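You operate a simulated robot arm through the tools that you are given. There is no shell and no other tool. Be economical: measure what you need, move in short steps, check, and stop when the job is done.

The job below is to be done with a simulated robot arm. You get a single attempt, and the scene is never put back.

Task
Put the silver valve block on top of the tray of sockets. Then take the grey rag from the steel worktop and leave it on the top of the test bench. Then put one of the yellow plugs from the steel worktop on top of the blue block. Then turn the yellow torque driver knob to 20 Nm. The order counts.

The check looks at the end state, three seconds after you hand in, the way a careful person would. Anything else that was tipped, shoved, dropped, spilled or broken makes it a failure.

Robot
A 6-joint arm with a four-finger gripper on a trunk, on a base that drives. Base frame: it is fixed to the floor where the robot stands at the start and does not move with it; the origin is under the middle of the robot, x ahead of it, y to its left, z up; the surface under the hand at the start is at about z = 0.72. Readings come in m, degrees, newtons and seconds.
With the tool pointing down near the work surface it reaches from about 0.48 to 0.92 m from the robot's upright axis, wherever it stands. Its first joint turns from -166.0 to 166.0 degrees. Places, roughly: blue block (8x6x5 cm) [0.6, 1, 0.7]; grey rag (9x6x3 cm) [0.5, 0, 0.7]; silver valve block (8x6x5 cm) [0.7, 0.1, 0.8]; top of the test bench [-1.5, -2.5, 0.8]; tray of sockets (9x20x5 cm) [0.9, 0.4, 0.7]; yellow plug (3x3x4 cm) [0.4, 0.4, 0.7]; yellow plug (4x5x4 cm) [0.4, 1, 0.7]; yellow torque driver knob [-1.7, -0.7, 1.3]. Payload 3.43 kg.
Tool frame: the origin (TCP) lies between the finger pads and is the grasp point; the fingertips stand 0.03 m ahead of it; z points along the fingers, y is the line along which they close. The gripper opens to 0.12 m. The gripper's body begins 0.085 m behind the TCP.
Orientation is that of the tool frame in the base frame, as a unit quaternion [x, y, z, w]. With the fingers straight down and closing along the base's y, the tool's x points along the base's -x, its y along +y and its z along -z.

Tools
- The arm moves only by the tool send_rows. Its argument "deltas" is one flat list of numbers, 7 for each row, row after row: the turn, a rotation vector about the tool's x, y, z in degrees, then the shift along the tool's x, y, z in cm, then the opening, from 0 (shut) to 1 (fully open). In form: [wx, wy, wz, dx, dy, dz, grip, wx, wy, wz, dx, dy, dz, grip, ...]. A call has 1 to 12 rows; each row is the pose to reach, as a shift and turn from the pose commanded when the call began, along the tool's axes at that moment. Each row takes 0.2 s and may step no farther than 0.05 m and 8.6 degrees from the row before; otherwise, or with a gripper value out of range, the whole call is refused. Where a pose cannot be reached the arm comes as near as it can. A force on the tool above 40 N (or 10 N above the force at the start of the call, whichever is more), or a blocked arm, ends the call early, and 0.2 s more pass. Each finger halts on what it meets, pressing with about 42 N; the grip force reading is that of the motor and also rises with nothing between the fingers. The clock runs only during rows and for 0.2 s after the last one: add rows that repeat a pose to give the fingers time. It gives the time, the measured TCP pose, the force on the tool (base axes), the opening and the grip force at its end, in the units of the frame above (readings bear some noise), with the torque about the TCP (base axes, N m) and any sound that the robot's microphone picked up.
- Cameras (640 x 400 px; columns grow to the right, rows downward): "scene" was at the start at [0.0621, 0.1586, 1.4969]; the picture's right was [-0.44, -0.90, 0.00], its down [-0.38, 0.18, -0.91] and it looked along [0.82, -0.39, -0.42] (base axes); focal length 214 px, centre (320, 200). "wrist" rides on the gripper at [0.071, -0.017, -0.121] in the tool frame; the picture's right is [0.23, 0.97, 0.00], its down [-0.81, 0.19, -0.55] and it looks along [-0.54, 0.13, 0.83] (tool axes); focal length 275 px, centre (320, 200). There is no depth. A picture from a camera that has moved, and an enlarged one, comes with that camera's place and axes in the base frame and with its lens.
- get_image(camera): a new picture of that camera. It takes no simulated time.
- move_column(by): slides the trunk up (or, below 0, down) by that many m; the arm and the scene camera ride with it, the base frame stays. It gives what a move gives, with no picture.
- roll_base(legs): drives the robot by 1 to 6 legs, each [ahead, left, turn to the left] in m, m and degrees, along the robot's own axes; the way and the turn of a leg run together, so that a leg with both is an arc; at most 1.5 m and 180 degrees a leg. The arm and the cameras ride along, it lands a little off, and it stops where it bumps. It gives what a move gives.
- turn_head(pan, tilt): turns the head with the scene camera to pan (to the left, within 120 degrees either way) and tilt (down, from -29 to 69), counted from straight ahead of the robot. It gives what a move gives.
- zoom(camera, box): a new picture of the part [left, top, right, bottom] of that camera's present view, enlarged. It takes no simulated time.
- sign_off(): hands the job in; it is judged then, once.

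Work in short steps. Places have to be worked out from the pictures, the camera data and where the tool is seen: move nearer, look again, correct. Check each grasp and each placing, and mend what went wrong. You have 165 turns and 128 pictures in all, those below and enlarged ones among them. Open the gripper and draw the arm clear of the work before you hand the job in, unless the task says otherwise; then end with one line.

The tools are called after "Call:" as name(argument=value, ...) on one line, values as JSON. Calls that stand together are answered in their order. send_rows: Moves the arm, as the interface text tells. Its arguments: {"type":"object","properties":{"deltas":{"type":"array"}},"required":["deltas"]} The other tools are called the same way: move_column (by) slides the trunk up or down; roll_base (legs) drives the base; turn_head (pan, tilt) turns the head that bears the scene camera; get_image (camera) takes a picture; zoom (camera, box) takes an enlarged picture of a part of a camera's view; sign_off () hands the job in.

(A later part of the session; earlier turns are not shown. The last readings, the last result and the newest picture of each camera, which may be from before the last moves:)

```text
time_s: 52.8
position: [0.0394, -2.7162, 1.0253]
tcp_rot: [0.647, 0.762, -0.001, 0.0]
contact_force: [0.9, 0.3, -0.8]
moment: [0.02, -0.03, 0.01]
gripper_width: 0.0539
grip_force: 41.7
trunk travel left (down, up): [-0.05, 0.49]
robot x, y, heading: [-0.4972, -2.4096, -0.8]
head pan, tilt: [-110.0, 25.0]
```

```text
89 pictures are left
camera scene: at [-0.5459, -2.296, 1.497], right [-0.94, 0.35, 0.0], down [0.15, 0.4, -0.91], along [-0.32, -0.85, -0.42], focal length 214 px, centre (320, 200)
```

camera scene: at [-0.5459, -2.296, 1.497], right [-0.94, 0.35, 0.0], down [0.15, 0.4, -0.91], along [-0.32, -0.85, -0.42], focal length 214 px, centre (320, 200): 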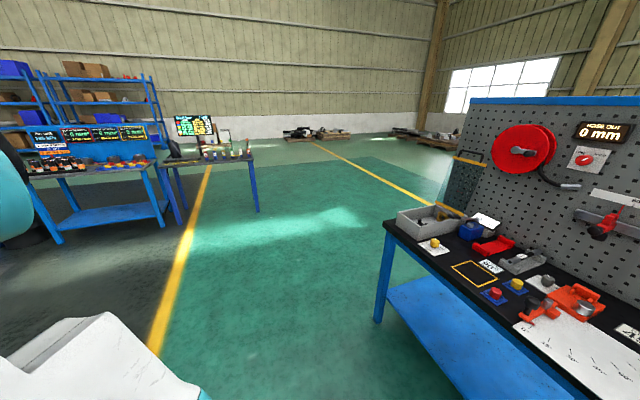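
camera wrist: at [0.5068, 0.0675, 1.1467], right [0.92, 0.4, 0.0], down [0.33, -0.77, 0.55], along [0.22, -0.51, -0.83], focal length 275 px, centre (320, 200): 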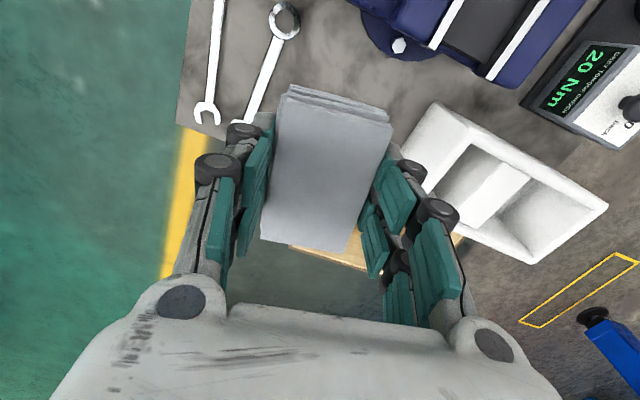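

Now I turn to face the bench and look at its top.

Call:
roll_base(legs=[[0, 0, 180]])

Call:
turn_head(pan=0, tilt=30)

Call:
get_image(camera="scene")

Call:
get_image(camera="wrist")

```text
time_s: 60.5
position: [-1.0327, -2.1081, 1.0261]
tcp_rot: [0.765, -0.644, 0.0, 0.001]
contact_force: [0.3, 0.0, 0.0]
moment: [-0.02, -0.03, 0.01]
gripper_width: 0.054
grip_force: 42.2
trunk travel left (down, up): [-0.05, 0.49]
robot x, y, heading: [-0.4974, -2.4072, 179.9]
head pan, tilt: [-110.0, 25.0]
```

```text
time_s: 62.4
position: [-1.0313, -2.1077, 1.0257]
tcp_rot: [0.766, -0.643, 0.001, 0.0]
contact_force: [0.3, 0.7, -0.6]
moment: [0.01, -0.01, 0.0]
gripper_width: 0.0542
grip_force: 41.8
trunk travel left (down, up): [-0.05, 0.49]
robot x, y, heading: [-0.4988, -2.4081, 179.9]
head pan, tilt: [0.0, 30.0]
```

```text
88 pictures are left
camera scene: at [-0.5669, -2.6098, 1.489], right [0.0, 1.0, 0.0], down [0.5, 0.0, -0.87], along [-0.87, 0.0, -0.5], focal length 214 px, centre (320, 200)
```

scene: 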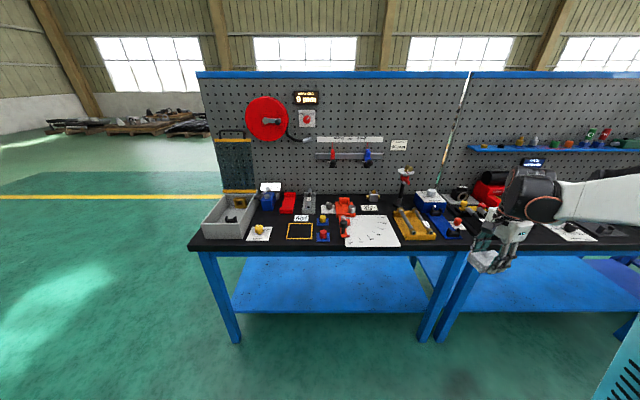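

```text
87 pictures are left
camera wrist: at [-1.0039, -2.1757, 1.1462], right [-0.92, -0.39, 0.0], down [-0.33, 0.77, 0.55], along [-0.22, 0.51, -0.83], focal length 275 px, centre (320, 200)
```

wrist: 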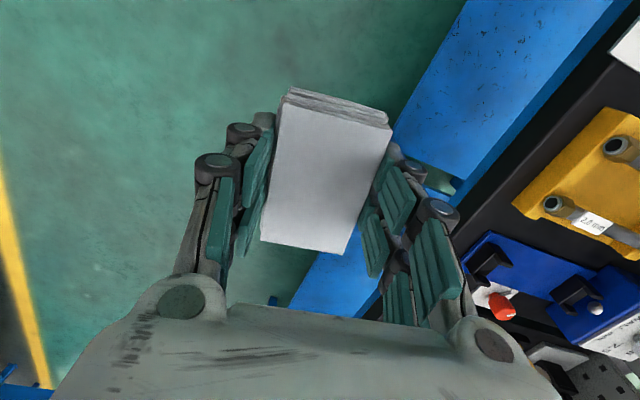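

Call:
zoom(camera="scene", box=[185, 120, 485, 260])

Call:
zoom(camera="scene", box=[240, 180, 420, 255])

```text
2.13 times, centred on (335, 190) of scene
camera zoom: at [-0.5669, -2.6098, 1.489], right [0.0, 1.0, 0.0], down [0.5, 0.0, -0.87], along [-0.87, 0.0, -0.5], focal length 458 px, centre (288, 221)
```

zoom: 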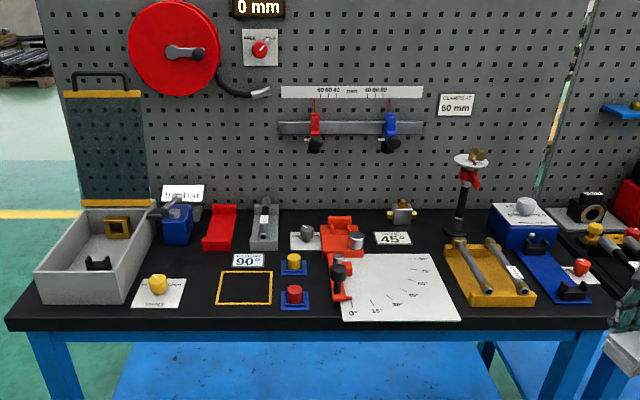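

```text
3.56 times, centred on (330, 218) of scene
camera zoom: at [-0.5669, -2.6098, 1.489], right [0.0, 1.0, 0.0], down [0.5, 0.0, -0.87], along [-0.87, 0.0, -0.5], focal length 763 px, centre (284, 138)
```

zoom: 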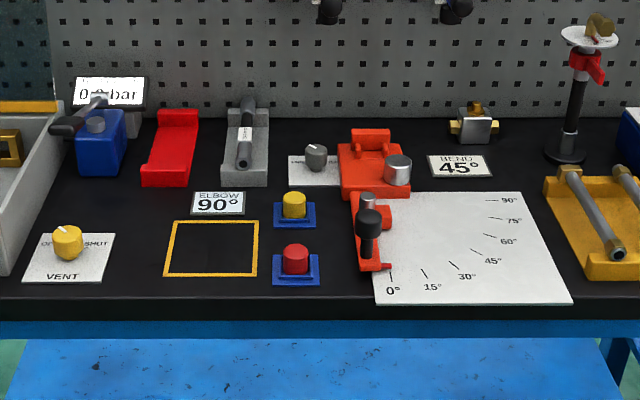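

This bench has a free black patch between the blue pump, red channel, vent card and yellow frame, about [-1.57, -2.855]. I drive closer.

Call:
roll_base(legs=[[0.32, 0.35, 0]])

Call:
turn_head(pan=5, tilt=45)

Call:
get_image(camera="scene")

```text
time_s: 65.2
position: [-1.35, -2.4454, 1.0266]
tcp_rot: [0.764, -0.645, -0.001, 0.0]
contact_force: [1.7, 1.1, -0.7]
moment: [0.0, 0.04, -0.03]
gripper_width: 0.0539
grip_force: 41.9
trunk travel left (down, up): [-0.05, 0.49]
robot x, y, heading: [-0.8133, -2.7513, 179.5]
head pan, tilt: [0.0, 30.0]
```

```text
time_s: 66.0
position: [-1.3507, -2.4449, 1.0267]
tcp_rot: [0.763, -0.646, 0.001, 0.0]
contact_force: [0.3, 0.0, -1.0]
moment: [0.01, 0.0, 0.01]
gripper_width: 0.0538
grip_force: 42.3
trunk travel left (down, up): [-0.05, 0.49]
robot x, y, heading: [-0.8139, -2.751, 179.5]
head pan, tilt: [5.0, 45.0]
```

```text
84 pictures are left
camera scene: at [-0.8781, -2.9573, 1.4664], right [-0.08, 1.0, 0.0], down [0.7, 0.06, -0.71], along [-0.71, -0.06, -0.71], focal length 214 px, centre (320, 200)
```

scene: 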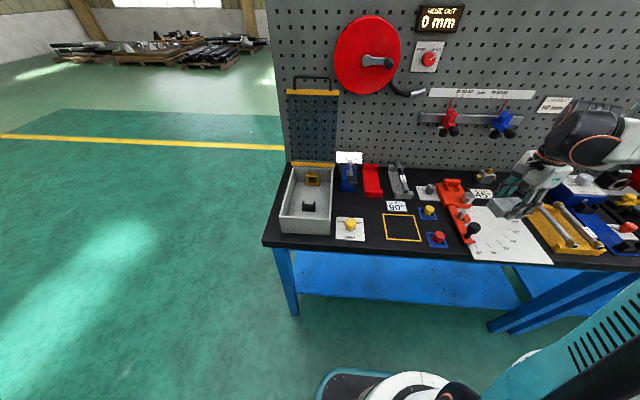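

Call:
zoom(camera="scene", box=[300, 150, 450, 250])

```text
4.00 times, centred on (375, 200) of scene
camera zoom: at [-0.8781, -2.9573, 1.4664], right [-0.08, 1.0, 0.0], down [0.7, 0.06, -0.71], along [-0.71, -0.06, -0.71], focal length 858 px, centre (100, 200)
```

zoom: 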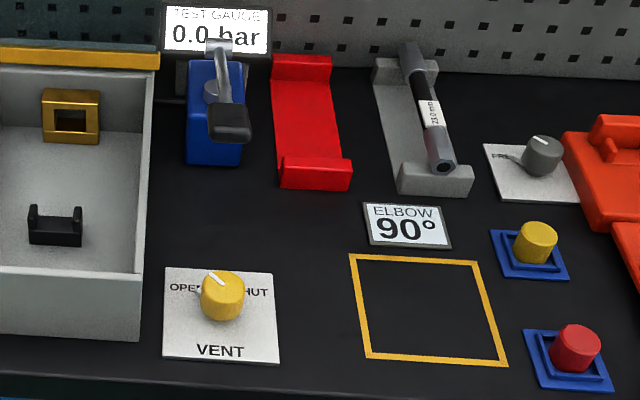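

The bench shows a "TEST GAUGE", confirming it. The free patch centre is about [-1.53, -2.81]; I move the hand above it, straightening the rag by 10°.

Call:
send_rows(deltas=[0, 0, 0, 3.67, 2.64, 0, 0.1, 0, 0, 0, 7.33, 5.28, 0, 0.1, 0, 0, 0, 11, 7.92, 0, 0.1, 0, 0, 0, 14.67, 10.56, 0, 0.1, 0, 0, 0, 18.33, 13.2, 0, 0.1, 0, 0, 2, 22, 15.85, 0, 0.1, 0, 0, 4, 25.67, 18.5, 0, 0.1, 0, 0, 7, 29.33, 21.13, 0, 0.1, 0, 0, 10, 33, 23.77, 0, 0.1, 0, 0, 10, 33, 23.77, 5, 0.1, 0, 0, 10, 33, 23.77, 9, 0.1, 0, 0, 10, 33, 23.77, 9, 0.1])

Call:
get_image(camera="wrist")

Call:
zoom(camera="scene", box=[300, 130, 450, 250])

```text
time_s: 68.6
position: [-1.5301, -2.8112, 0.9364]
tcp_rot: [-0.704, 0.71, 0.001, 0.0]
contact_force: [-1.0, 0.0, -0.6]
moment: [0.03, -0.04, -0.03]
gripper_width: 0.0539
grip_force: 42.0
trunk travel left (down, up): [-0.05, 0.49]
robot x, y, heading: [-0.8127, -2.7462, 179.7]
head pan, tilt: [5.0, 45.0]
```

```text
82 pictures are left
camera wrist: at [-1.5152, -2.8828, 1.0559], right [-0.97, -0.22, 0.0], down [-0.19, 0.81, 0.55], along [-0.12, 0.54, -0.83], focal length 275 px, centre (320, 200)
```

wrist: 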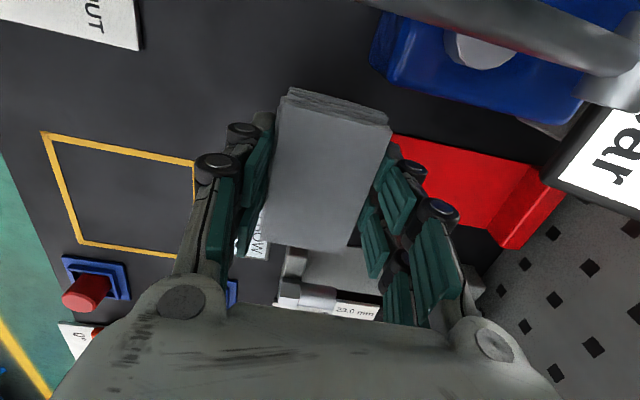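

```text
3.33 times, centred on (375, 190) of scene
camera zoom: at [-0.8785, -2.9576, 1.4664], right [-0.08, 1.0, 0.0], down [0.71, 0.06, -0.71], along [-0.7, -0.06, -0.71], focal length 715 px, centre (137, 233)
```

zoom: 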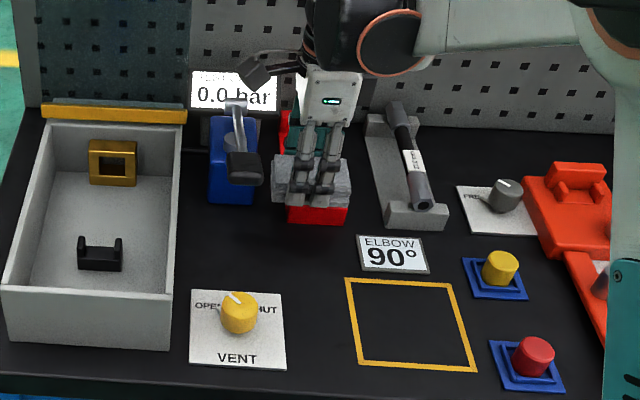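

Combining both cameras, the bench top is actually near z 0.84, so the free patch is at about [-1.48, -2.815]. I shift there at the same height and look again.

Call:
send_rows(deltas=[0, 0, 0, 0.2, -2.5, 0, 0.1, 0, 0, 0, 0.4, -5, 0, 0.1, 0, 0, 0, 0.4, -5, 1, 0.1, 0, 0, 0, 0.4, -5, 1, 0.1])

Call:
get_image(camera="wrist")

Call:
zoom(camera="scene", box=[300, 130, 450, 250])

```text
time_s: 69.6
position: [-1.4802, -2.8148, 0.9256]
tcp_rot: [-0.705, 0.71, 0.0, -0.001]
contact_force: [0.5, -0.2, -0.5]
moment: [0.0, 0.01, 0.0]
gripper_width: 0.054
grip_force: 42.1
trunk travel left (down, up): [-0.05, 0.49]
robot x, y, heading: [-0.8171, -2.7489, 179.6]
head pan, tilt: [5.0, 45.0]
```

```text
80 pictures are left
camera wrist: at [-1.4643, -2.8879, 1.0457], right [-0.97, -0.22, 0.0], down [-0.19, 0.81, 0.55], along [-0.12, 0.54, -0.83], focal length 275 px, centre (320, 200)
```

wrist: 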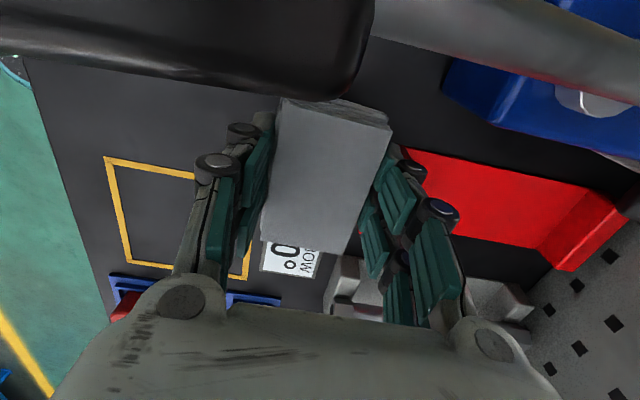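

```text
3.33 times, centred on (375, 190) of scene
camera zoom: at [-0.8785, -2.9575, 1.4663], right [-0.08, 1.0, 0.0], down [0.71, 0.06, -0.71], along [-0.7, -0.06, -0.71], focal length 715 px, centre (137, 233)
```

zoom: 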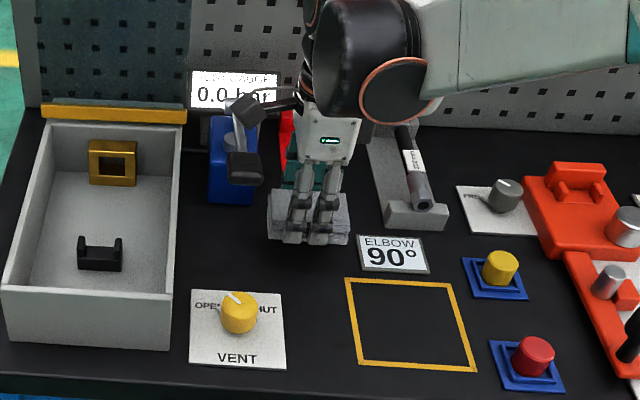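

The wrist camera is just above the pump's lever handle (~[-1.467, -2.89, 0.98]), so lowering here would hit it. I move away, toward the empty framed area at about [-1.396, -2.70].

Call:
send_rows(deltas=[0, 0, 0, -4, 0, 0, 0.1, 0, 0, 0, -8, 0, 0, 0.1, 0, 0, 0, -11.6, -1.5, 0, 0.1, 0, 0, 0, -11.8, -5, 0, 0.1, 0, 0, 0, -11.8, -8.4, 0, 0.1, 0, 0, 0, -11.8, -8.4, 0, 0.1])

Call:
get_image(camera="wrist")

Call:
zoom(camera="scene", box=[300, 130, 450, 250])

```text
time_s: 71.0
position: [-1.3941, -2.6977, 0.9258]
tcp_rot: [-0.705, 0.709, 0.0, 0.0]
contact_force: [1.3, 0.3, -0.1]
moment: [0.02, 0.03, 0.02]
gripper_width: 0.054
grip_force: 41.6
trunk travel left (down, up): [-0.05, 0.49]
robot x, y, heading: [-0.8141, -2.7505, 179.5]
head pan, tilt: [5.0, 45.0]
```

```text
78 pictures are left
camera wrist: at [-1.3775, -2.7707, 1.0456], right [-0.97, -0.22, 0.0], down [-0.19, 0.81, 0.55], along [-0.12, 0.54, -0.83], focal length 275 px, centre (320, 200)
```

wrist: 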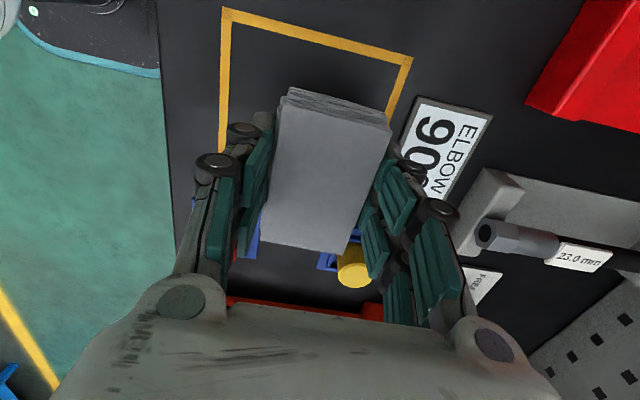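

```text
3.33 times, centred on (375, 190) of scene
camera zoom: at [-0.8776, -2.9575, 1.4664], right [-0.08, 1.0, 0.0], down [0.7, 0.06, -0.71], along [-0.7, -0.06, -0.71], focal length 715 px, centre (137, 233)
```

zoom: 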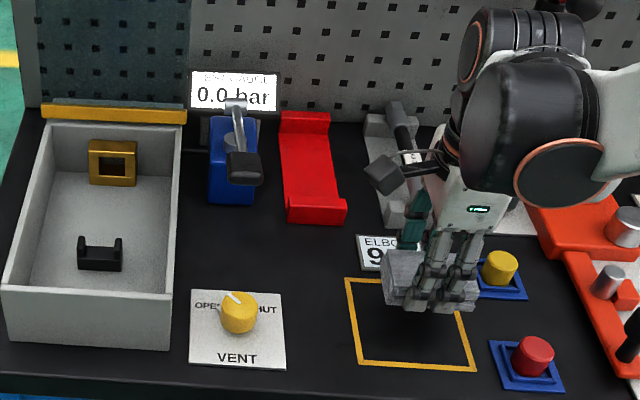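

The framed area is clear beneath the rag (frame centre about [-1.38, -2.70], top z ≈ 0.84). I lower in steps.

Call:
send_rows(deltas=[0, 0, 0, 0, -1, 1.5, 0.1, 0, 0, 0, 0, -1, 3, 0.1, 0, 0, 0, 0, -1, 3.6, 0.1, 0, 0, 0, 0, -1, 4.2, 0.1, 0, 0, 0, 0, -1, 4.2, 0.1])

Call:
zoom(camera="scene", box=[350, 160, 450, 240])

```text
time_s: 72.2
position: [-1.384, -2.6984, 0.885]
tcp_rot: [-0.704, 0.71, 0.0, 0.0]
contact_force: [-10.9, 0.4, 30.8]
moment: [0.14, 0.08, 0.03]
gripper_width: 0.0537
grip_force: 42.3
trunk travel left (down, up): [-0.05, 0.49]
robot x, y, heading: [-0.8125, -2.7495, 179.7]
head pan, tilt: [5.0, 45.0]
```

```text
5.00 times, centred on (400, 200) of scene
camera zoom: at [-0.8769, -2.9577, 1.4667], right [-0.08, 1.0, 0.0], down [0.7, 0.06, -0.71], along [-0.71, -0.06, -0.71], focal length 1072 px, centre (-80, 200)
```

zoom: 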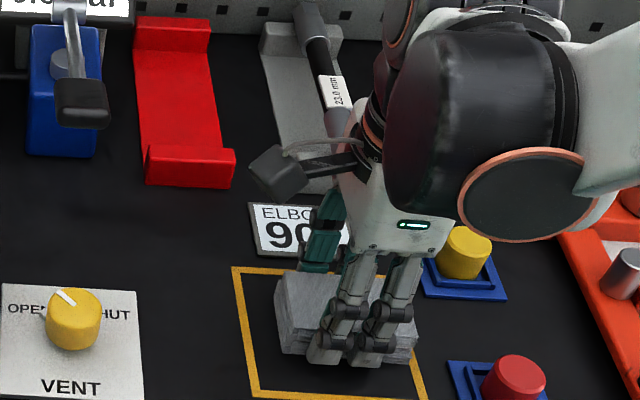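

Contact: about 31 N, the rag is on the bench. I release and rise straight up.

Call:
send_rows(deltas=[0, 0, 0, 0, 0, -0.2, 0.1, 0, 0, 0, 0, 0, -0.2, 0.5, 0, 0, 0, 0, 0, -0.2, 0.6, 0, 0, 0, 0, 0, -0.2, 0.65, 0, 0, 0, 0, 0, -0.2, 0.65, 0, 0, 0, 0, 0, -3, 0.65, 0, 0, 0, 0, 0, -7, 0.65, 0, 0, 0, 0, 0, -11, 0.65, 0, 0, 0, 0, 0, -15, 0.65, 0, 0, 0, 0, 0, -19, 0.65])

Call:
zoom(camera="scene", box=[300, 130, 450, 250])

```text
time_s: 74.4
position: [-1.3833, -2.6976, 1.0743]
tcp_rot: [-0.705, 0.709, 0.0, 0.0]
contact_force: [-0.3, 0.0, 0.4]
moment: [0.01, 0.0, 0.02]
gripper_width: 0.0779
grip_force: 0.1
trunk travel left (down, up): [-0.05, 0.49]
robot x, y, heading: [-0.8105, -2.7503, 179.6]
head pan, tilt: [5.0, 45.0]
```

```text
3.33 times, centred on (375, 190) of scene
camera zoom: at [-0.878, -2.9575, 1.4664], right [-0.08, 1.0, 0.0], down [0.7, 0.06, -0.71], along [-0.7, -0.06, -0.71], focal length 715 px, centre (137, 233)
```

zoom: 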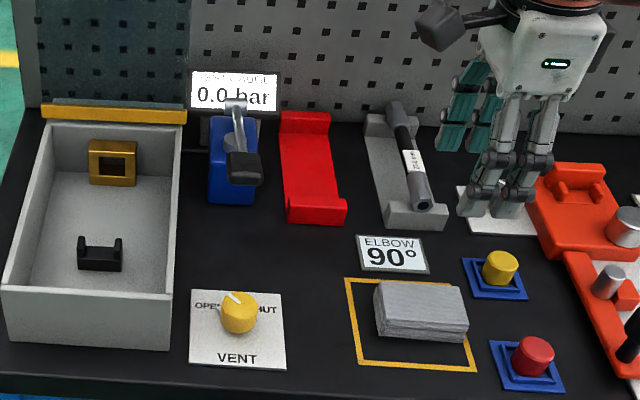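

The rag lies flat on the bench: second part done. I rotate the tool back by 90° and drive back toward the worktop.

Call:
send_rows(deltas=[0, 0, -8, 0, 0, 0, 0.65, 0, 0, -16, 0, 0, 0, 0.65, 0, 0, -24, 0, 0, 0, 0.65, 0, 0, -32, 0, 0, 0, 0.65, 0, 0, -40, 0, 0, 0, 0.65, 0, 0, -48, 0, 0, 0, 0.65, 0, 0, -56, 0, 0, 0, 0.65, 0, 0, -64, 0, 0, 0, 0.65, 0, 0, -72, 0, 0, 0, 0.65, 0, 0, -80, 0, 0, 0, 0.65, 0, 0, -88, 0, 0, 0, 0.65, 0, 0, -90, 0, 0, 0, 0.65])

Call:
roll_base(legs=[[-0.35, 0, 0], [0, 0, -180], [0, 1.5, 0], [0, 1.5, 0]])

Call:
turn_head(pan=10, tilt=35)

Call:
get_image(camera="scene")

```text
time_s: 77.0
position: [-1.3846, -2.6973, 1.0747]
tcp_rot: [1.0, -0.003, 0.001, 0.001]
contact_force: [-0.3, -0.2, 0.3]
moment: [0.02, -0.01, -0.04]
gripper_width: 0.0781
grip_force: 0.1
trunk travel left (down, up): [-0.05, 0.49]
robot x, y, heading: [-0.8102, -2.7482, 179.8]
head pan, tilt: [5.0, 45.0]
```

```text
time_s: 100.7
position: [0.0368, 0.2444, 1.0749]
tcp_rot: [-0.021, 1.0, 0.0, 0.0]
contact_force: [-0.4, -0.1, 0.1]
moment: [0.03, 0.02, -0.06]
gripper_width: 0.0779
grip_force: 0.1
trunk travel left (down, up): [-0.05, 0.49]
robot x, y, heading: [-0.5331, 0.2689, 2.5]
head pan, tilt: [5.0, 45.0]
```

```text
time_s: 101.4
position: [0.0373, 0.2447, 1.0746]
tcp_rot: [-0.022, 1.0, 0.0, 0.0]
contact_force: [-0.2, -0.5, -0.9]
moment: [0.01, -0.01, -0.02]
gripper_width: 0.0782
grip_force: 0.1
trunk travel left (down, up): [-0.05, 0.49]
robot x, y, heading: [-0.5349, 0.2716, 2.7]
head pan, tilt: [10.0, 35.0]
```

```text
74 pictures are left
camera scene: at [-0.4783, 0.4849, 1.4811], right [0.22, -0.98, 0.0], down [-0.56, -0.12, -0.82], along [0.8, 0.18, -0.57], focal length 214 px, centre (320, 200)
```

scene: 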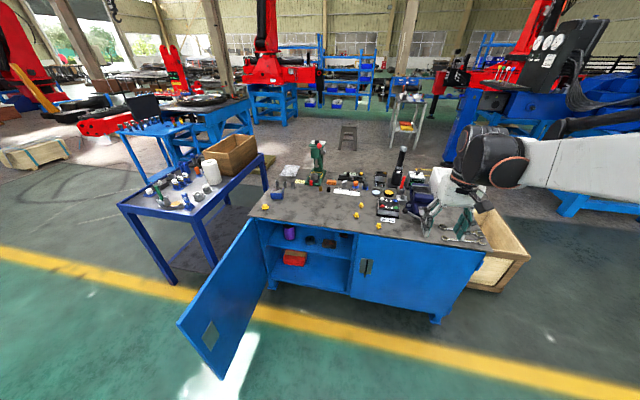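

I'm back in the aisle. I drive to about (-0.1, 0.6), heading 0, which reaches both the near yellow plug and the blue block while clear of the door.

Call:
roll_base(legs=[[0.45, 0.31, -2.6]])

Call:
turn_head(pan=0, tilt=50)

Call:
get_image(camera="scene")

Call:
get_image(camera="wrist")

```text
time_s: 104.6
position: [0.4832, 0.5373, 1.0743]
tcp_rot: [0.002, 1.0, 0.0, -0.001]
contact_force: [0.4, 0.0, 0.6]
moment: [0.01, -0.01, 0.03]
gripper_width: 0.0778
grip_force: 0.1
trunk travel left (down, up): [-0.05, 0.49]
robot x, y, heading: [-0.0893, 0.5857, -0.3]
head pan, tilt: [10.0, 35.0]
```

```text
time_s: 105.4
position: [0.4828, 0.5372, 1.0754]
tcp_rot: [0.002, 1.0, -0.001, 0.0]
contact_force: [0.4, 0.2, -0.5]
moment: [0.0, 0.02, -0.01]
gripper_width: 0.0782
grip_force: 0.1
trunk travel left (down, up): [-0.05, 0.49]
robot x, y, heading: [-0.0871, 0.5845, -0.3]
head pan, tilt: [0.0, 50.0]
```

```text
73 pictures are left
camera scene: at [-0.0303, 0.7862, 1.4595], right [0.0, -1.0, 0.0], down [-0.77, 0.0, -0.64], along [0.64, 0.0, -0.77], focal length 214 px, centre (320, 200)
```

scene: 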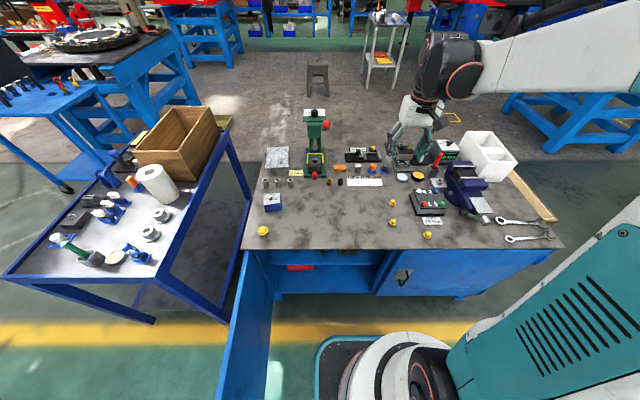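

```text
72 pictures are left
camera wrist: at [0.4099, 0.5202, 1.1941], right [-0.23, 0.97, 0.0], down [0.81, 0.19, 0.55], along [0.54, 0.13, -0.83], focal length 275 px, centre (320, 200)
```

wrist: 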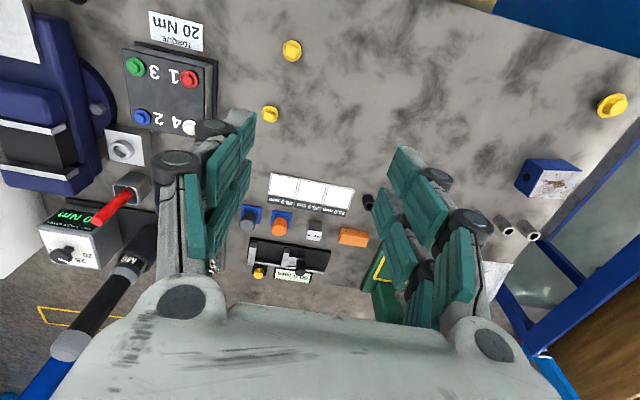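

Call:
zoom(camera="wrist", box=[480, 70, 640, 250])

Call:
zoom(camera="scene", box=[245, 140, 445, 255])

```text
2.22 times, centred on (560, 160) of wrist
camera zoom: at [0.4099, 0.5202, 1.1941], right [-0.23, 0.97, 0.0], down [0.81, 0.19, 0.55], along [0.54, 0.13, -0.83], focal length 612 px, centre (-213, 289)
```

zoom: 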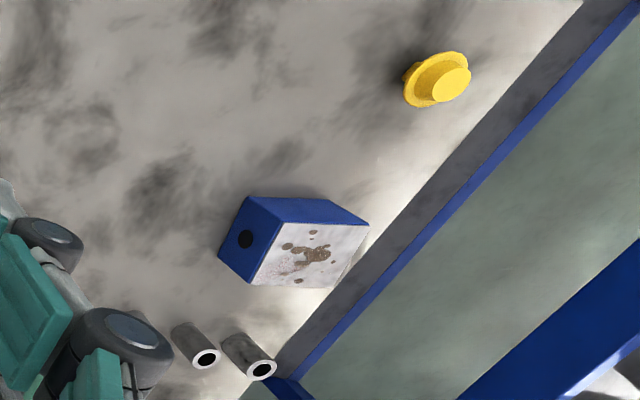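

```text
3.20 times, centred on (345, 198) of scene
camera zoom: at [-0.0303, 0.7862, 1.4595], right [0.0, -1.0, 0.0], down [-0.77, 0.0, -0.64], along [0.64, 0.0, -0.77], focal length 686 px, centre (240, 208)
```

zoom: 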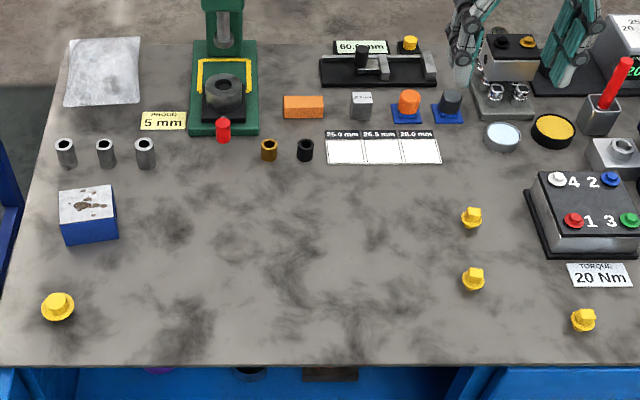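

The listed hex plug is at about [0.393, 0.375]. I move above it for a close view.

Call:
send_rows(deltas=[0, 0, 0, 1.8, -3.2, 3, 0.65, 0, 0, 0, 3.6, -6.4, 6, 0.65, 0, 0, 0, 5.4, -9.7, 9, 0.65, 0, 0, 0, 7.2, -13, 12, 0.65, 0, 0, 0, 9, -16.2, 15, 0.65, 0, 0, 0, 9, -16.2, 15, 0.65])

Call:
get_image(camera="wrist")

Call:
zoom(camera="wrist", box=[260, 40, 380, 140])

```text
time_s: 106.8
position: [0.3907, 0.3735, 0.9229]
tcp_rot: [0.002, 1.0, 0.001, 0.0]
contact_force: [0.2, -0.7, -0.1]
moment: [0.06, 0.0, -0.04]
gripper_width: 0.0779
grip_force: 0.0
trunk travel left (down, up): [-0.05, 0.49]
robot x, y, heading: [-0.0897, 0.5904, -0.6]
head pan, tilt: [0.0, 50.0]
```

```text
69 pictures are left
camera wrist: at [0.3199, 0.3563, 1.0434], right [-0.23, 0.97, 0.0], down [0.81, 0.19, 0.55], along [0.54, 0.13, -0.83], focal length 275 px, centre (320, 200)
```

wrist: 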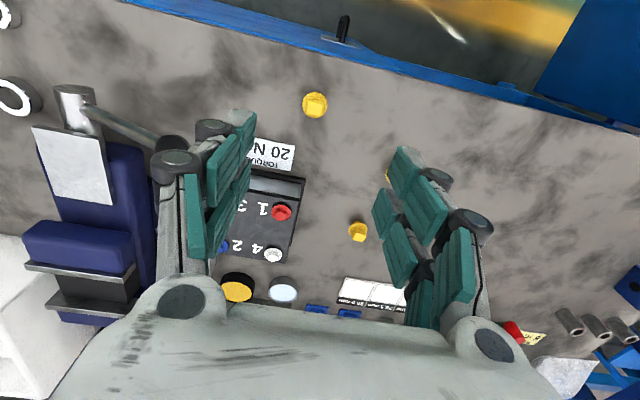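

```text
4.00 times, centred on (320, 90) of wrist
camera zoom: at [0.3199, 0.3563, 1.0434], right [-0.23, 0.97, 0.0], down [0.81, 0.19, 0.55], along [0.54, 0.13, -0.83], focal length 1101 px, centre (320, 640)
```

zoom: 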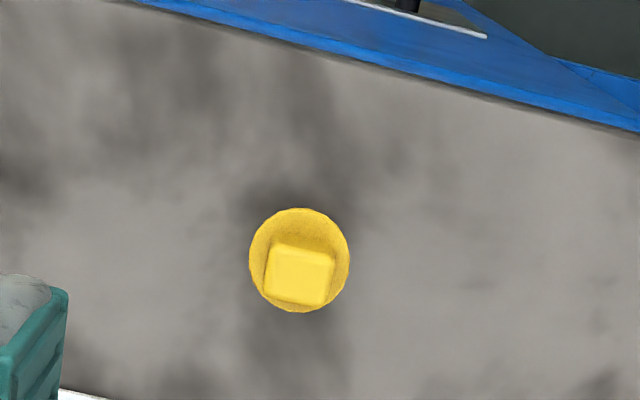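

The plug comes out at [0.399, 0.370], flange down, square head about 1.9 cm aligned with the axes. I zoom from the scene camera to see its profile.

Call:
zoom(camera="scene", box=[410, 220, 440, 240])

Call:
zoom(camera="scene", box=[255, 185, 295, 240])

```text
16.00 times, centred on (425, 230) of scene
camera zoom: at [-0.0303, 0.7857, 1.4596], right [0.0, -1.0, 0.0], down [-0.77, 0.0, -0.64], along [0.64, 0.0, -0.77], focal length 3432 px, centre (-1360, -280)
```

zoom: 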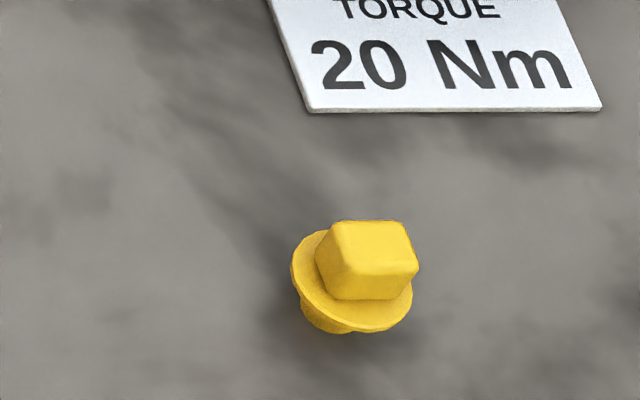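

```text
7.27 times, centred on (275, 212) of scene
camera zoom: at [-0.0303, 0.7857, 1.4596], right [0.0, -1.0, 0.0], down [-0.77, 0.0, -0.64], along [0.64, 0.0, -0.77], focal length 1560 px, centre (647, 109)
```

zoom: 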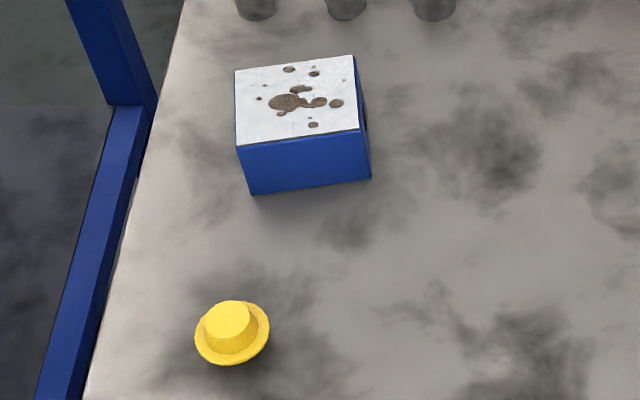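

The head top is near z 0.749 with the flange at about 0.735, so I'll grip the square head at TCP z 0.768. I descend to it.

Call:
send_rows(deltas=[0, 0, 0, -0.8, -0.35, 4.5, 0.42, 0, 0, 0, -0.8, -0.35, 9, 0.42, 0, 0, 0, -0.8, -0.35, 12.5, 0.42, 0, 0, 0, -0.8, -0.35, 14.5, 0.42, 0, 0, 0, -0.8, -0.35, 15.3, 0.42, 0, 0, 0, -0.8, -0.35, 15.3, 0.42])

Call:
get_image(camera="wrist")

```text
time_s: 108.2
position: [0.3994, 0.3719, 0.7722]
tcp_rot: [0.002, 1.0, 0.0, 0.0]
contact_force: [-0.3, 0.0, 1.1]
moment: [0.0, -0.02, 0.02]
gripper_width: 0.0507
grip_force: 0.0
trunk travel left (down, up): [-0.05, 0.49]
robot x, y, heading: [-0.0839, 0.5873, 0.1]
head pan, tilt: [0.0, 50.0]
```

```text
65 pictures are left
camera wrist: at [0.3277, 0.3545, 0.892], right [-0.23, 0.97, 0.0], down [0.81, 0.19, 0.55], along [0.54, 0.13, -0.83], focal length 275 px, centre (320, 200)
```

wrist: 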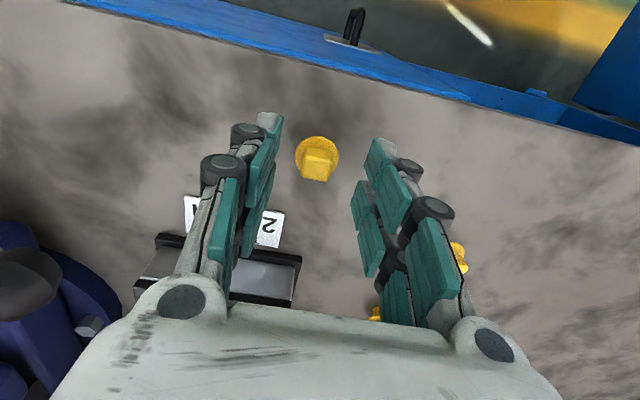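

Fingers are centred around the head. I lower 0.4 cm more and close.

Call:
send_rows(deltas=[0, 0, 0, 0, -0.1, 0.4, 0.42, 0, 0, 0, 0, -0.1, 0.4, 0.3, 0, 0, 0, 0, -0.1, 0.4, 0.15, 0, 0, 0, 0, -0.1, 0.4, 0.05, 0, 0, 0, 0, -0.1, 0.4, 0.05, 0, 0, 0, 0, -0.1, 0.4, 0.05])

Call:
get_image(camera="wrist")

```text
time_s: 109.6
position: [0.4003, 0.3702, 0.7687]
tcp_rot: [0.002, 1.0, 0.0, 0.001]
contact_force: [-1.5, -0.5, 0.0]
moment: [-0.01, 0.0, -0.02]
gripper_width: 0.0165
grip_force: 41.6
trunk travel left (down, up): [-0.05, 0.49]
robot x, y, heading: [-0.0864, 0.5882, 0.1]
head pan, tilt: [0.0, 50.0]
```

```text
64 pictures are left
camera wrist: at [0.3277, 0.3533, 0.8878], right [-0.23, 0.97, 0.0], down [0.81, 0.19, 0.55], along [0.54, 0.13, -0.83], focal length 275 px, centre (320, 200)
```

wrist: 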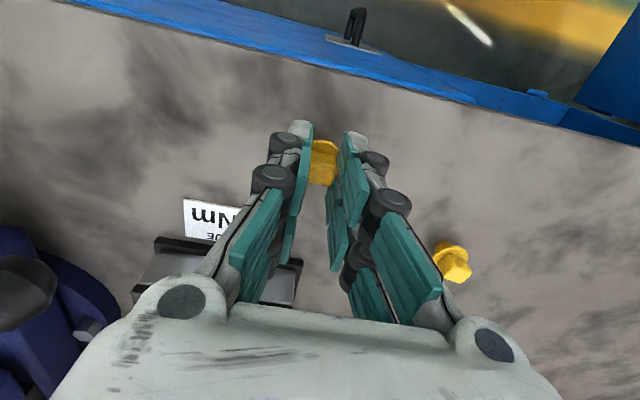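

Gripped (1.65 cm). I lift and carry toward the blue block, centre about [0.555, 0.987], top near 0.77.

Call:
send_rows(deltas=[0, 0, 0, 0, 0, -3, 0.05, 0, 0, 0, 0, 0, -7, 0.05, 0, 0, 0, 0, 0, -11.5, 0.05, 0, 0, 0, 0, 0, -15, 0.05, 0, 0, 0, -1.1, 4.5, -15, 0.05, 0, 0, 0, -2.2, 9, -15, 0.05, 0, 0, 0, -3.3, 13.5, -15, 0.05, 0, 0, 0, -4.4, 18, -15, 0.05, 0, 0, 0, -5.5, 22.5, -15, 0.05, 0, 0, 0, -6.6, 27, -15, 0.05, 0, 0, 0, -7.7, 31.5, -15, 0.05, 0, 0, 0, -8.8, 36, -15, 0.05])

Call:
send_rows(deltas=[0, 0, 0, -1, 4, 0, 0.05, 0, 0, 0, -2, 8, 0, 0.05, 0, 0, 0, -3, 12, 0, 0.05, 0, 0, 0, -3.5, 15, 0, 0.05, 0, 0, 0, -3.5, 15, 0, 0.05])

Call:
get_image(camera="wrist")

```text
time_s: 112.2
position: [0.491, 0.7328, 0.9183]
tcp_rot: [0.002, 1.0, 0.0, 0.0]
contact_force: [0.3, -1.2, 0.7]
moment: [0.05, -0.04, -0.01]
gripper_width: 0.0166
grip_force: 41.8
trunk travel left (down, up): [-0.05, 0.49]
robot x, y, heading: [-0.0914, 0.5894, -0.2]
head pan, tilt: [0.0, 50.0]
```

```text
time_s: 113.4
position: [0.5259, 0.881, 0.9177]
tcp_rot: [0.001, 1.0, -0.001, 0.0]
contact_force: [0.5, -0.2, -0.6]
moment: [-0.05, 0.01, 0.01]
gripper_width: 0.0163
grip_force: 41.9
trunk travel left (down, up): [-0.05, 0.49]
robot x, y, heading: [-0.0883, 0.5908, -0.3]
head pan, tilt: [0.0, 50.0]
```

```text
63 pictures are left
camera wrist: at [0.4531, 0.8646, 1.0381], right [-0.23, 0.97, 0.0], down [0.81, 0.19, 0.55], along [0.54, 0.12, -0.83], focal length 275 px, centre (320, 200)
```

wrist: 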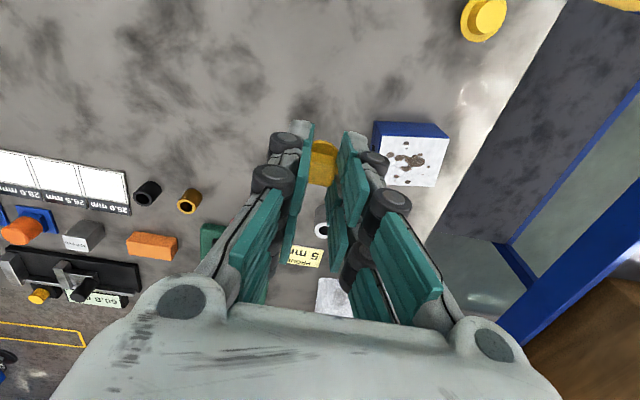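

The block's top centre confirms as [0.557, 0.987]. I move over it and descend to just above.

Call:
send_rows(deltas=[0, 0, 0, -1.1, 3.7, 0, 0.05, 0, 0, 0, -2.2, 7.4, 0, 0.05, 0, 0, 0, -3.1, 10.6, 0, 0.05, 0, 0, 0, -3.1, 10.6, 3, 0.05, 0, 0, 0, -3.1, 10.6, 6, 0.05, 0, 0, 0, -3.1, 10.6, 8.5, 0.05, 0, 0, 0, -3.1, 10.6, 8.5, 0.05])

Call:
get_image(camera="wrist")

Call:
zoom(camera="scene", box=[240, 170, 310, 230])

```text
time_s: 115.0
position: [0.5576, 0.9869, 0.8327]
tcp_rot: [0.002, 1.0, -0.001, 0.0]
contact_force: [-0.1, 0.6, -0.2]
moment: [0.0, 0.03, 0.0]
gripper_width: 0.0166
grip_force: 42.2
trunk travel left (down, up): [-0.05, 0.49]
robot x, y, heading: [-0.0867, 0.5885, -0.3]
head pan, tilt: [0.0, 50.0]
```

```text
62 pictures are left
camera wrist: at [0.4842, 0.9712, 0.9523], right [-0.23, 0.97, 0.0], down [0.81, 0.19, 0.55], along [0.54, 0.13, -0.83], focal length 275 px, centre (320, 200)
```

wrist: 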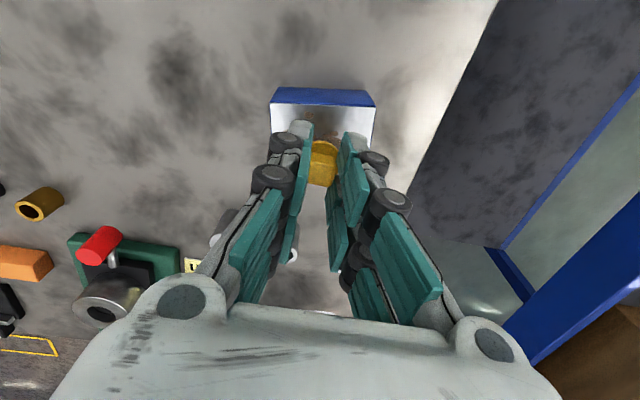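

```text
6.67 times, centred on (275, 200) of scene
camera zoom: at [-0.03, 0.7866, 1.4594], right [0.0, -1.0, 0.0], down [-0.77, 0.0, -0.64], along [0.64, 0.0, -0.77], focal length 1430 px, centre (620, 200)
```

zoom: 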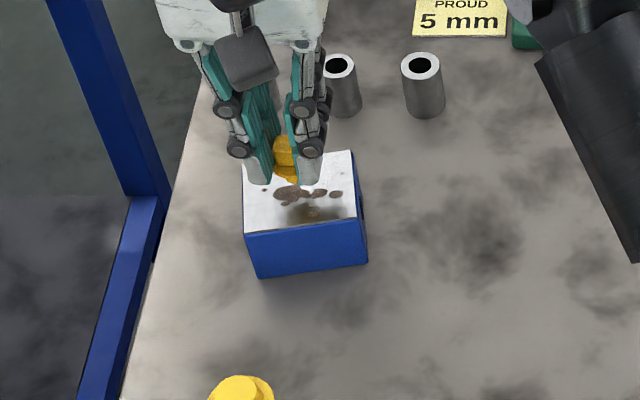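

The plug is over the block. I lower in small steps to feel contact.

Call:
send_rows(deltas=[0, 0, 0, 0, 0, 0.5, 0.05, 0, 0, 0, 0, 0, 0.9, 0.05, 0, 0, 0, 0, 0, 1.2, 0.05, 0, 0, 0, 0, 0, 1.2, 0.05])

Call:
zoom(camera="scene", box=[255, 170, 295, 220])

```text
time_s: 116.0
position: [0.5567, 0.9868, 0.8204]
tcp_rot: [0.002, 1.0, 0.0, 0.0]
contact_force: [-0.2, 0.6, -0.1]
moment: [-0.01, 0.0, 0.0]
gripper_width: 0.0164
grip_force: 42.3
trunk travel left (down, up): [-0.05, 0.49]
robot x, y, heading: [-0.0857, 0.588, -0.2]
head pan, tilt: [0.0, 50.0]
```

```text
8.00 times, centred on (275, 195) of scene
camera zoom: at [-0.0302, 0.7864, 1.4594], right [0.0, -1.0, 0.0], down [-0.77, 0.0, -0.64], along [0.64, 0.0, -0.77], focal length 1716 px, centre (680, 240)
```

zoom: 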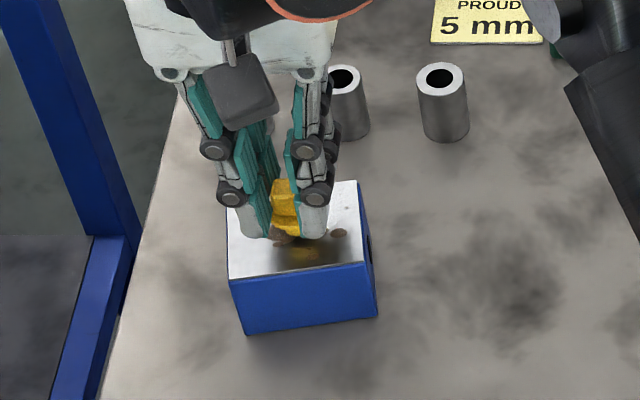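

Call:
send_rows(deltas=[0, 0, 0, 0, 0, 0.3, 0.05, 0, 0, 0, 0, 0, 0.5, 0.05, 0, 0, 0, 0, 0, 0.5, 0.05])

```text
time_s: 116.8
position: [0.554, 0.9866, 0.8157]
tcp_rot: [0.002, 1.0, 0.0, 0.0]
contact_force: [0.8, 1.6, 4.3]
moment: [0.02, -0.01, 0.0]
gripper_width: 0.0165
grip_force: 41.4
trunk travel left (down, up): [-0.05, 0.49]
robot x, y, heading: [-0.0886, 0.5879, -0.1]
head pan, tilt: [0.0, 50.0]
```

Light contact (about 4 N) at z 0.816. I open and rise straight up.

Call:
send_rows(deltas=[0, 0, 0, 0, 0, 0, 0.16, 0, 0, 0, 0, 0, 0, 0.22, 0, 0, 0, 0, 0, 0, 0.34, 0, 0, 0, 0, 0, 0, 0.34, 0, 0, 0, 0, 0, -2, 0.34, 0, 0, 0, 0, 0, -5, 0.34, 0, 0, 0, 0, 0, -9, 0.34, 0, 0, 0, 0, 0, -13, 0.34, 0, 0, 0, 0, 0, -17, 0.34, 0, 0, 0, 0, 0, -21, 0.34, 0, 0, 0, 0, 0, -24, 0.34])

Call:
zoom(camera="scene", box=[255, 180, 295, 220])

Call:
get_image(camera="wrist")

```text
time_s: 119.2
position: [0.5559, 0.9844, 1.0562]
tcp_rot: [0.001, 1.0, 0.0, -0.001]
contact_force: [0.2, 0.0, 0.3]
moment: [0.01, 0.02, 0.0]
gripper_width: 0.0407
grip_force: 0.1
trunk travel left (down, up): [-0.05, 0.49]
robot x, y, heading: [-0.0896, 0.5902, -0.3]
head pan, tilt: [0.0, 50.0]
```

```text
10.00 times, centred on (275, 200) of scene
camera zoom: at [-0.0303, 0.7863, 1.4594], right [0.0, -1.0, 0.0], down [-0.77, 0.0, -0.64], along [0.64, 0.0, -0.77], focal length 2145 px, centre (770, 200)
```

zoom: 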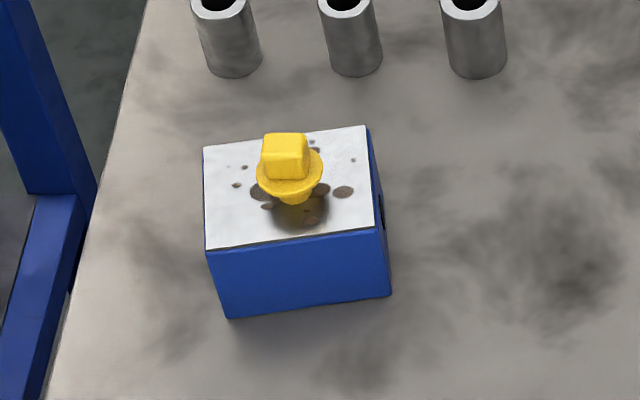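

```text
58 pictures are left
camera wrist: at [0.4846, 0.9683, 1.1759], right [-0.23, 0.97, 0.0], down [0.81, 0.19, 0.55], along [0.54, 0.13, -0.83], focal length 275 px, centre (320, 200)
```

wrist: 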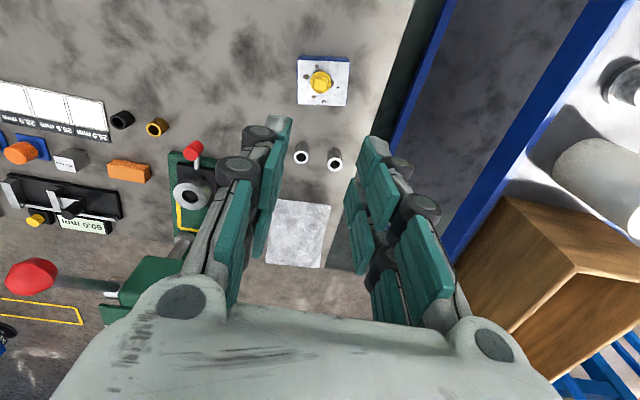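

The plug stands upright on the blue block: third part done. I retract the arm and drive toward the pegboard shelf with the yellow torque driver.

Call:
send_rows(deltas=[0, 0, 0, 1.2, -4.4, -0.5, 0.34, 0, 0, 0, 2.4, -8.8, -1, 0.34, 0, 0, 0, 3.6, -13.2, -1.5, 0.34, 0, 0, 0, 4.8, -17.6, -2, 0.34, 0, 0, 0, 6, -22, -2.5, 0.34, 0, 0, 0, 7.2, -26.4, -3, 0.34, 0, 0, 0, 8.4, -30.8, -3.5, 0.34, 0, 0, 0, 9.6, -35.2, -4, 0.34, 0, 0, 0, 10, -39, -4.5, 0.34])

Call:
roll_base(legs=[[-0.4, 0, 0], [0, -1.25, 0], [0, 0, 180]])

Call:
turn_head(pan=0, tilt=15)

Call:
get_image(camera="scene")

```text
time_s: 121.2
position: [0.455, 0.5982, 1.1025]
tcp_rot: [0.0, 1.0, 0.0, 0.0]
contact_force: [-0.5, -0.2, 0.1]
moment: [0.0, -0.01, 0.0]
gripper_width: 0.0408
grip_force: 0.0
trunk travel left (down, up): [-0.05, 0.49]
robot x, y, heading: [-0.086, 0.5872, -0.3]
head pan, tilt: [0.0, 50.0]
```

```text
time_s: 136.8
position: [-1.04, -0.6327, 1.1024]
tcp_rot: [0.999, -0.037, 0.0, 0.0]
contact_force: [-0.4, -0.1, -0.3]
moment: [0.04, -0.01, 0.01]
gripper_width: 0.0407
grip_force: 0.0
trunk travel left (down, up): [-0.05, 0.49]
robot x, y, heading: [-0.4962, -0.6634, 175.6]
head pan, tilt: [0.0, 50.0]
```

```text
time_s: 137.8
position: [-1.0397, -0.6335, 1.1019]
tcp_rot: [0.999, -0.036, 0.001, 0.0]
contact_force: [-0.1, -0.3, 0.4]
moment: [0.03, 0.0, 0.03]
gripper_width: 0.0407
grip_force: 0.0
trunk travel left (down, up): [-0.05, 0.49]
robot x, y, heading: [-0.5004, -0.662, 175.7]
head pan, tilt: [0.0, 15.0]
```

```text
57 pictures are left
camera scene: at [-0.5836, -0.8344, 1.5096], right [0.31, 0.95, 0.0], down [0.28, -0.09, -0.96], along [-0.91, 0.29, -0.3], focal length 214 px, centre (320, 200)
```

scene: 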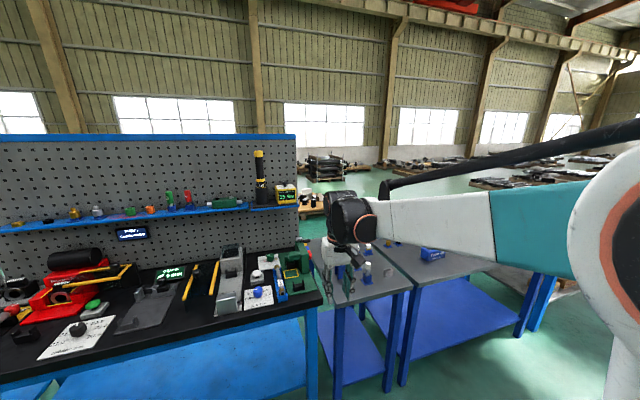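

Call:
zoom(camera="scene", box=[215, 135, 315, 220])

```text
4.71 times, centred on (265, 178) of scene
camera zoom: at [-0.5836, -0.8344, 1.5096], right [0.31, 0.95, 0.0], down [0.28, -0.09, -0.96], along [-0.91, 0.29, -0.3], focal length 1009 px, centre (579, 306)
```

zoom: 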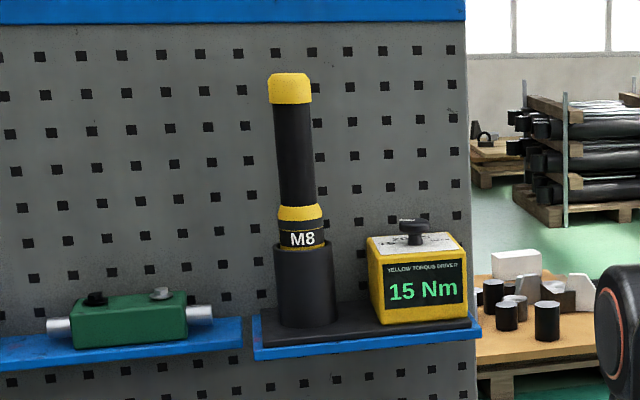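

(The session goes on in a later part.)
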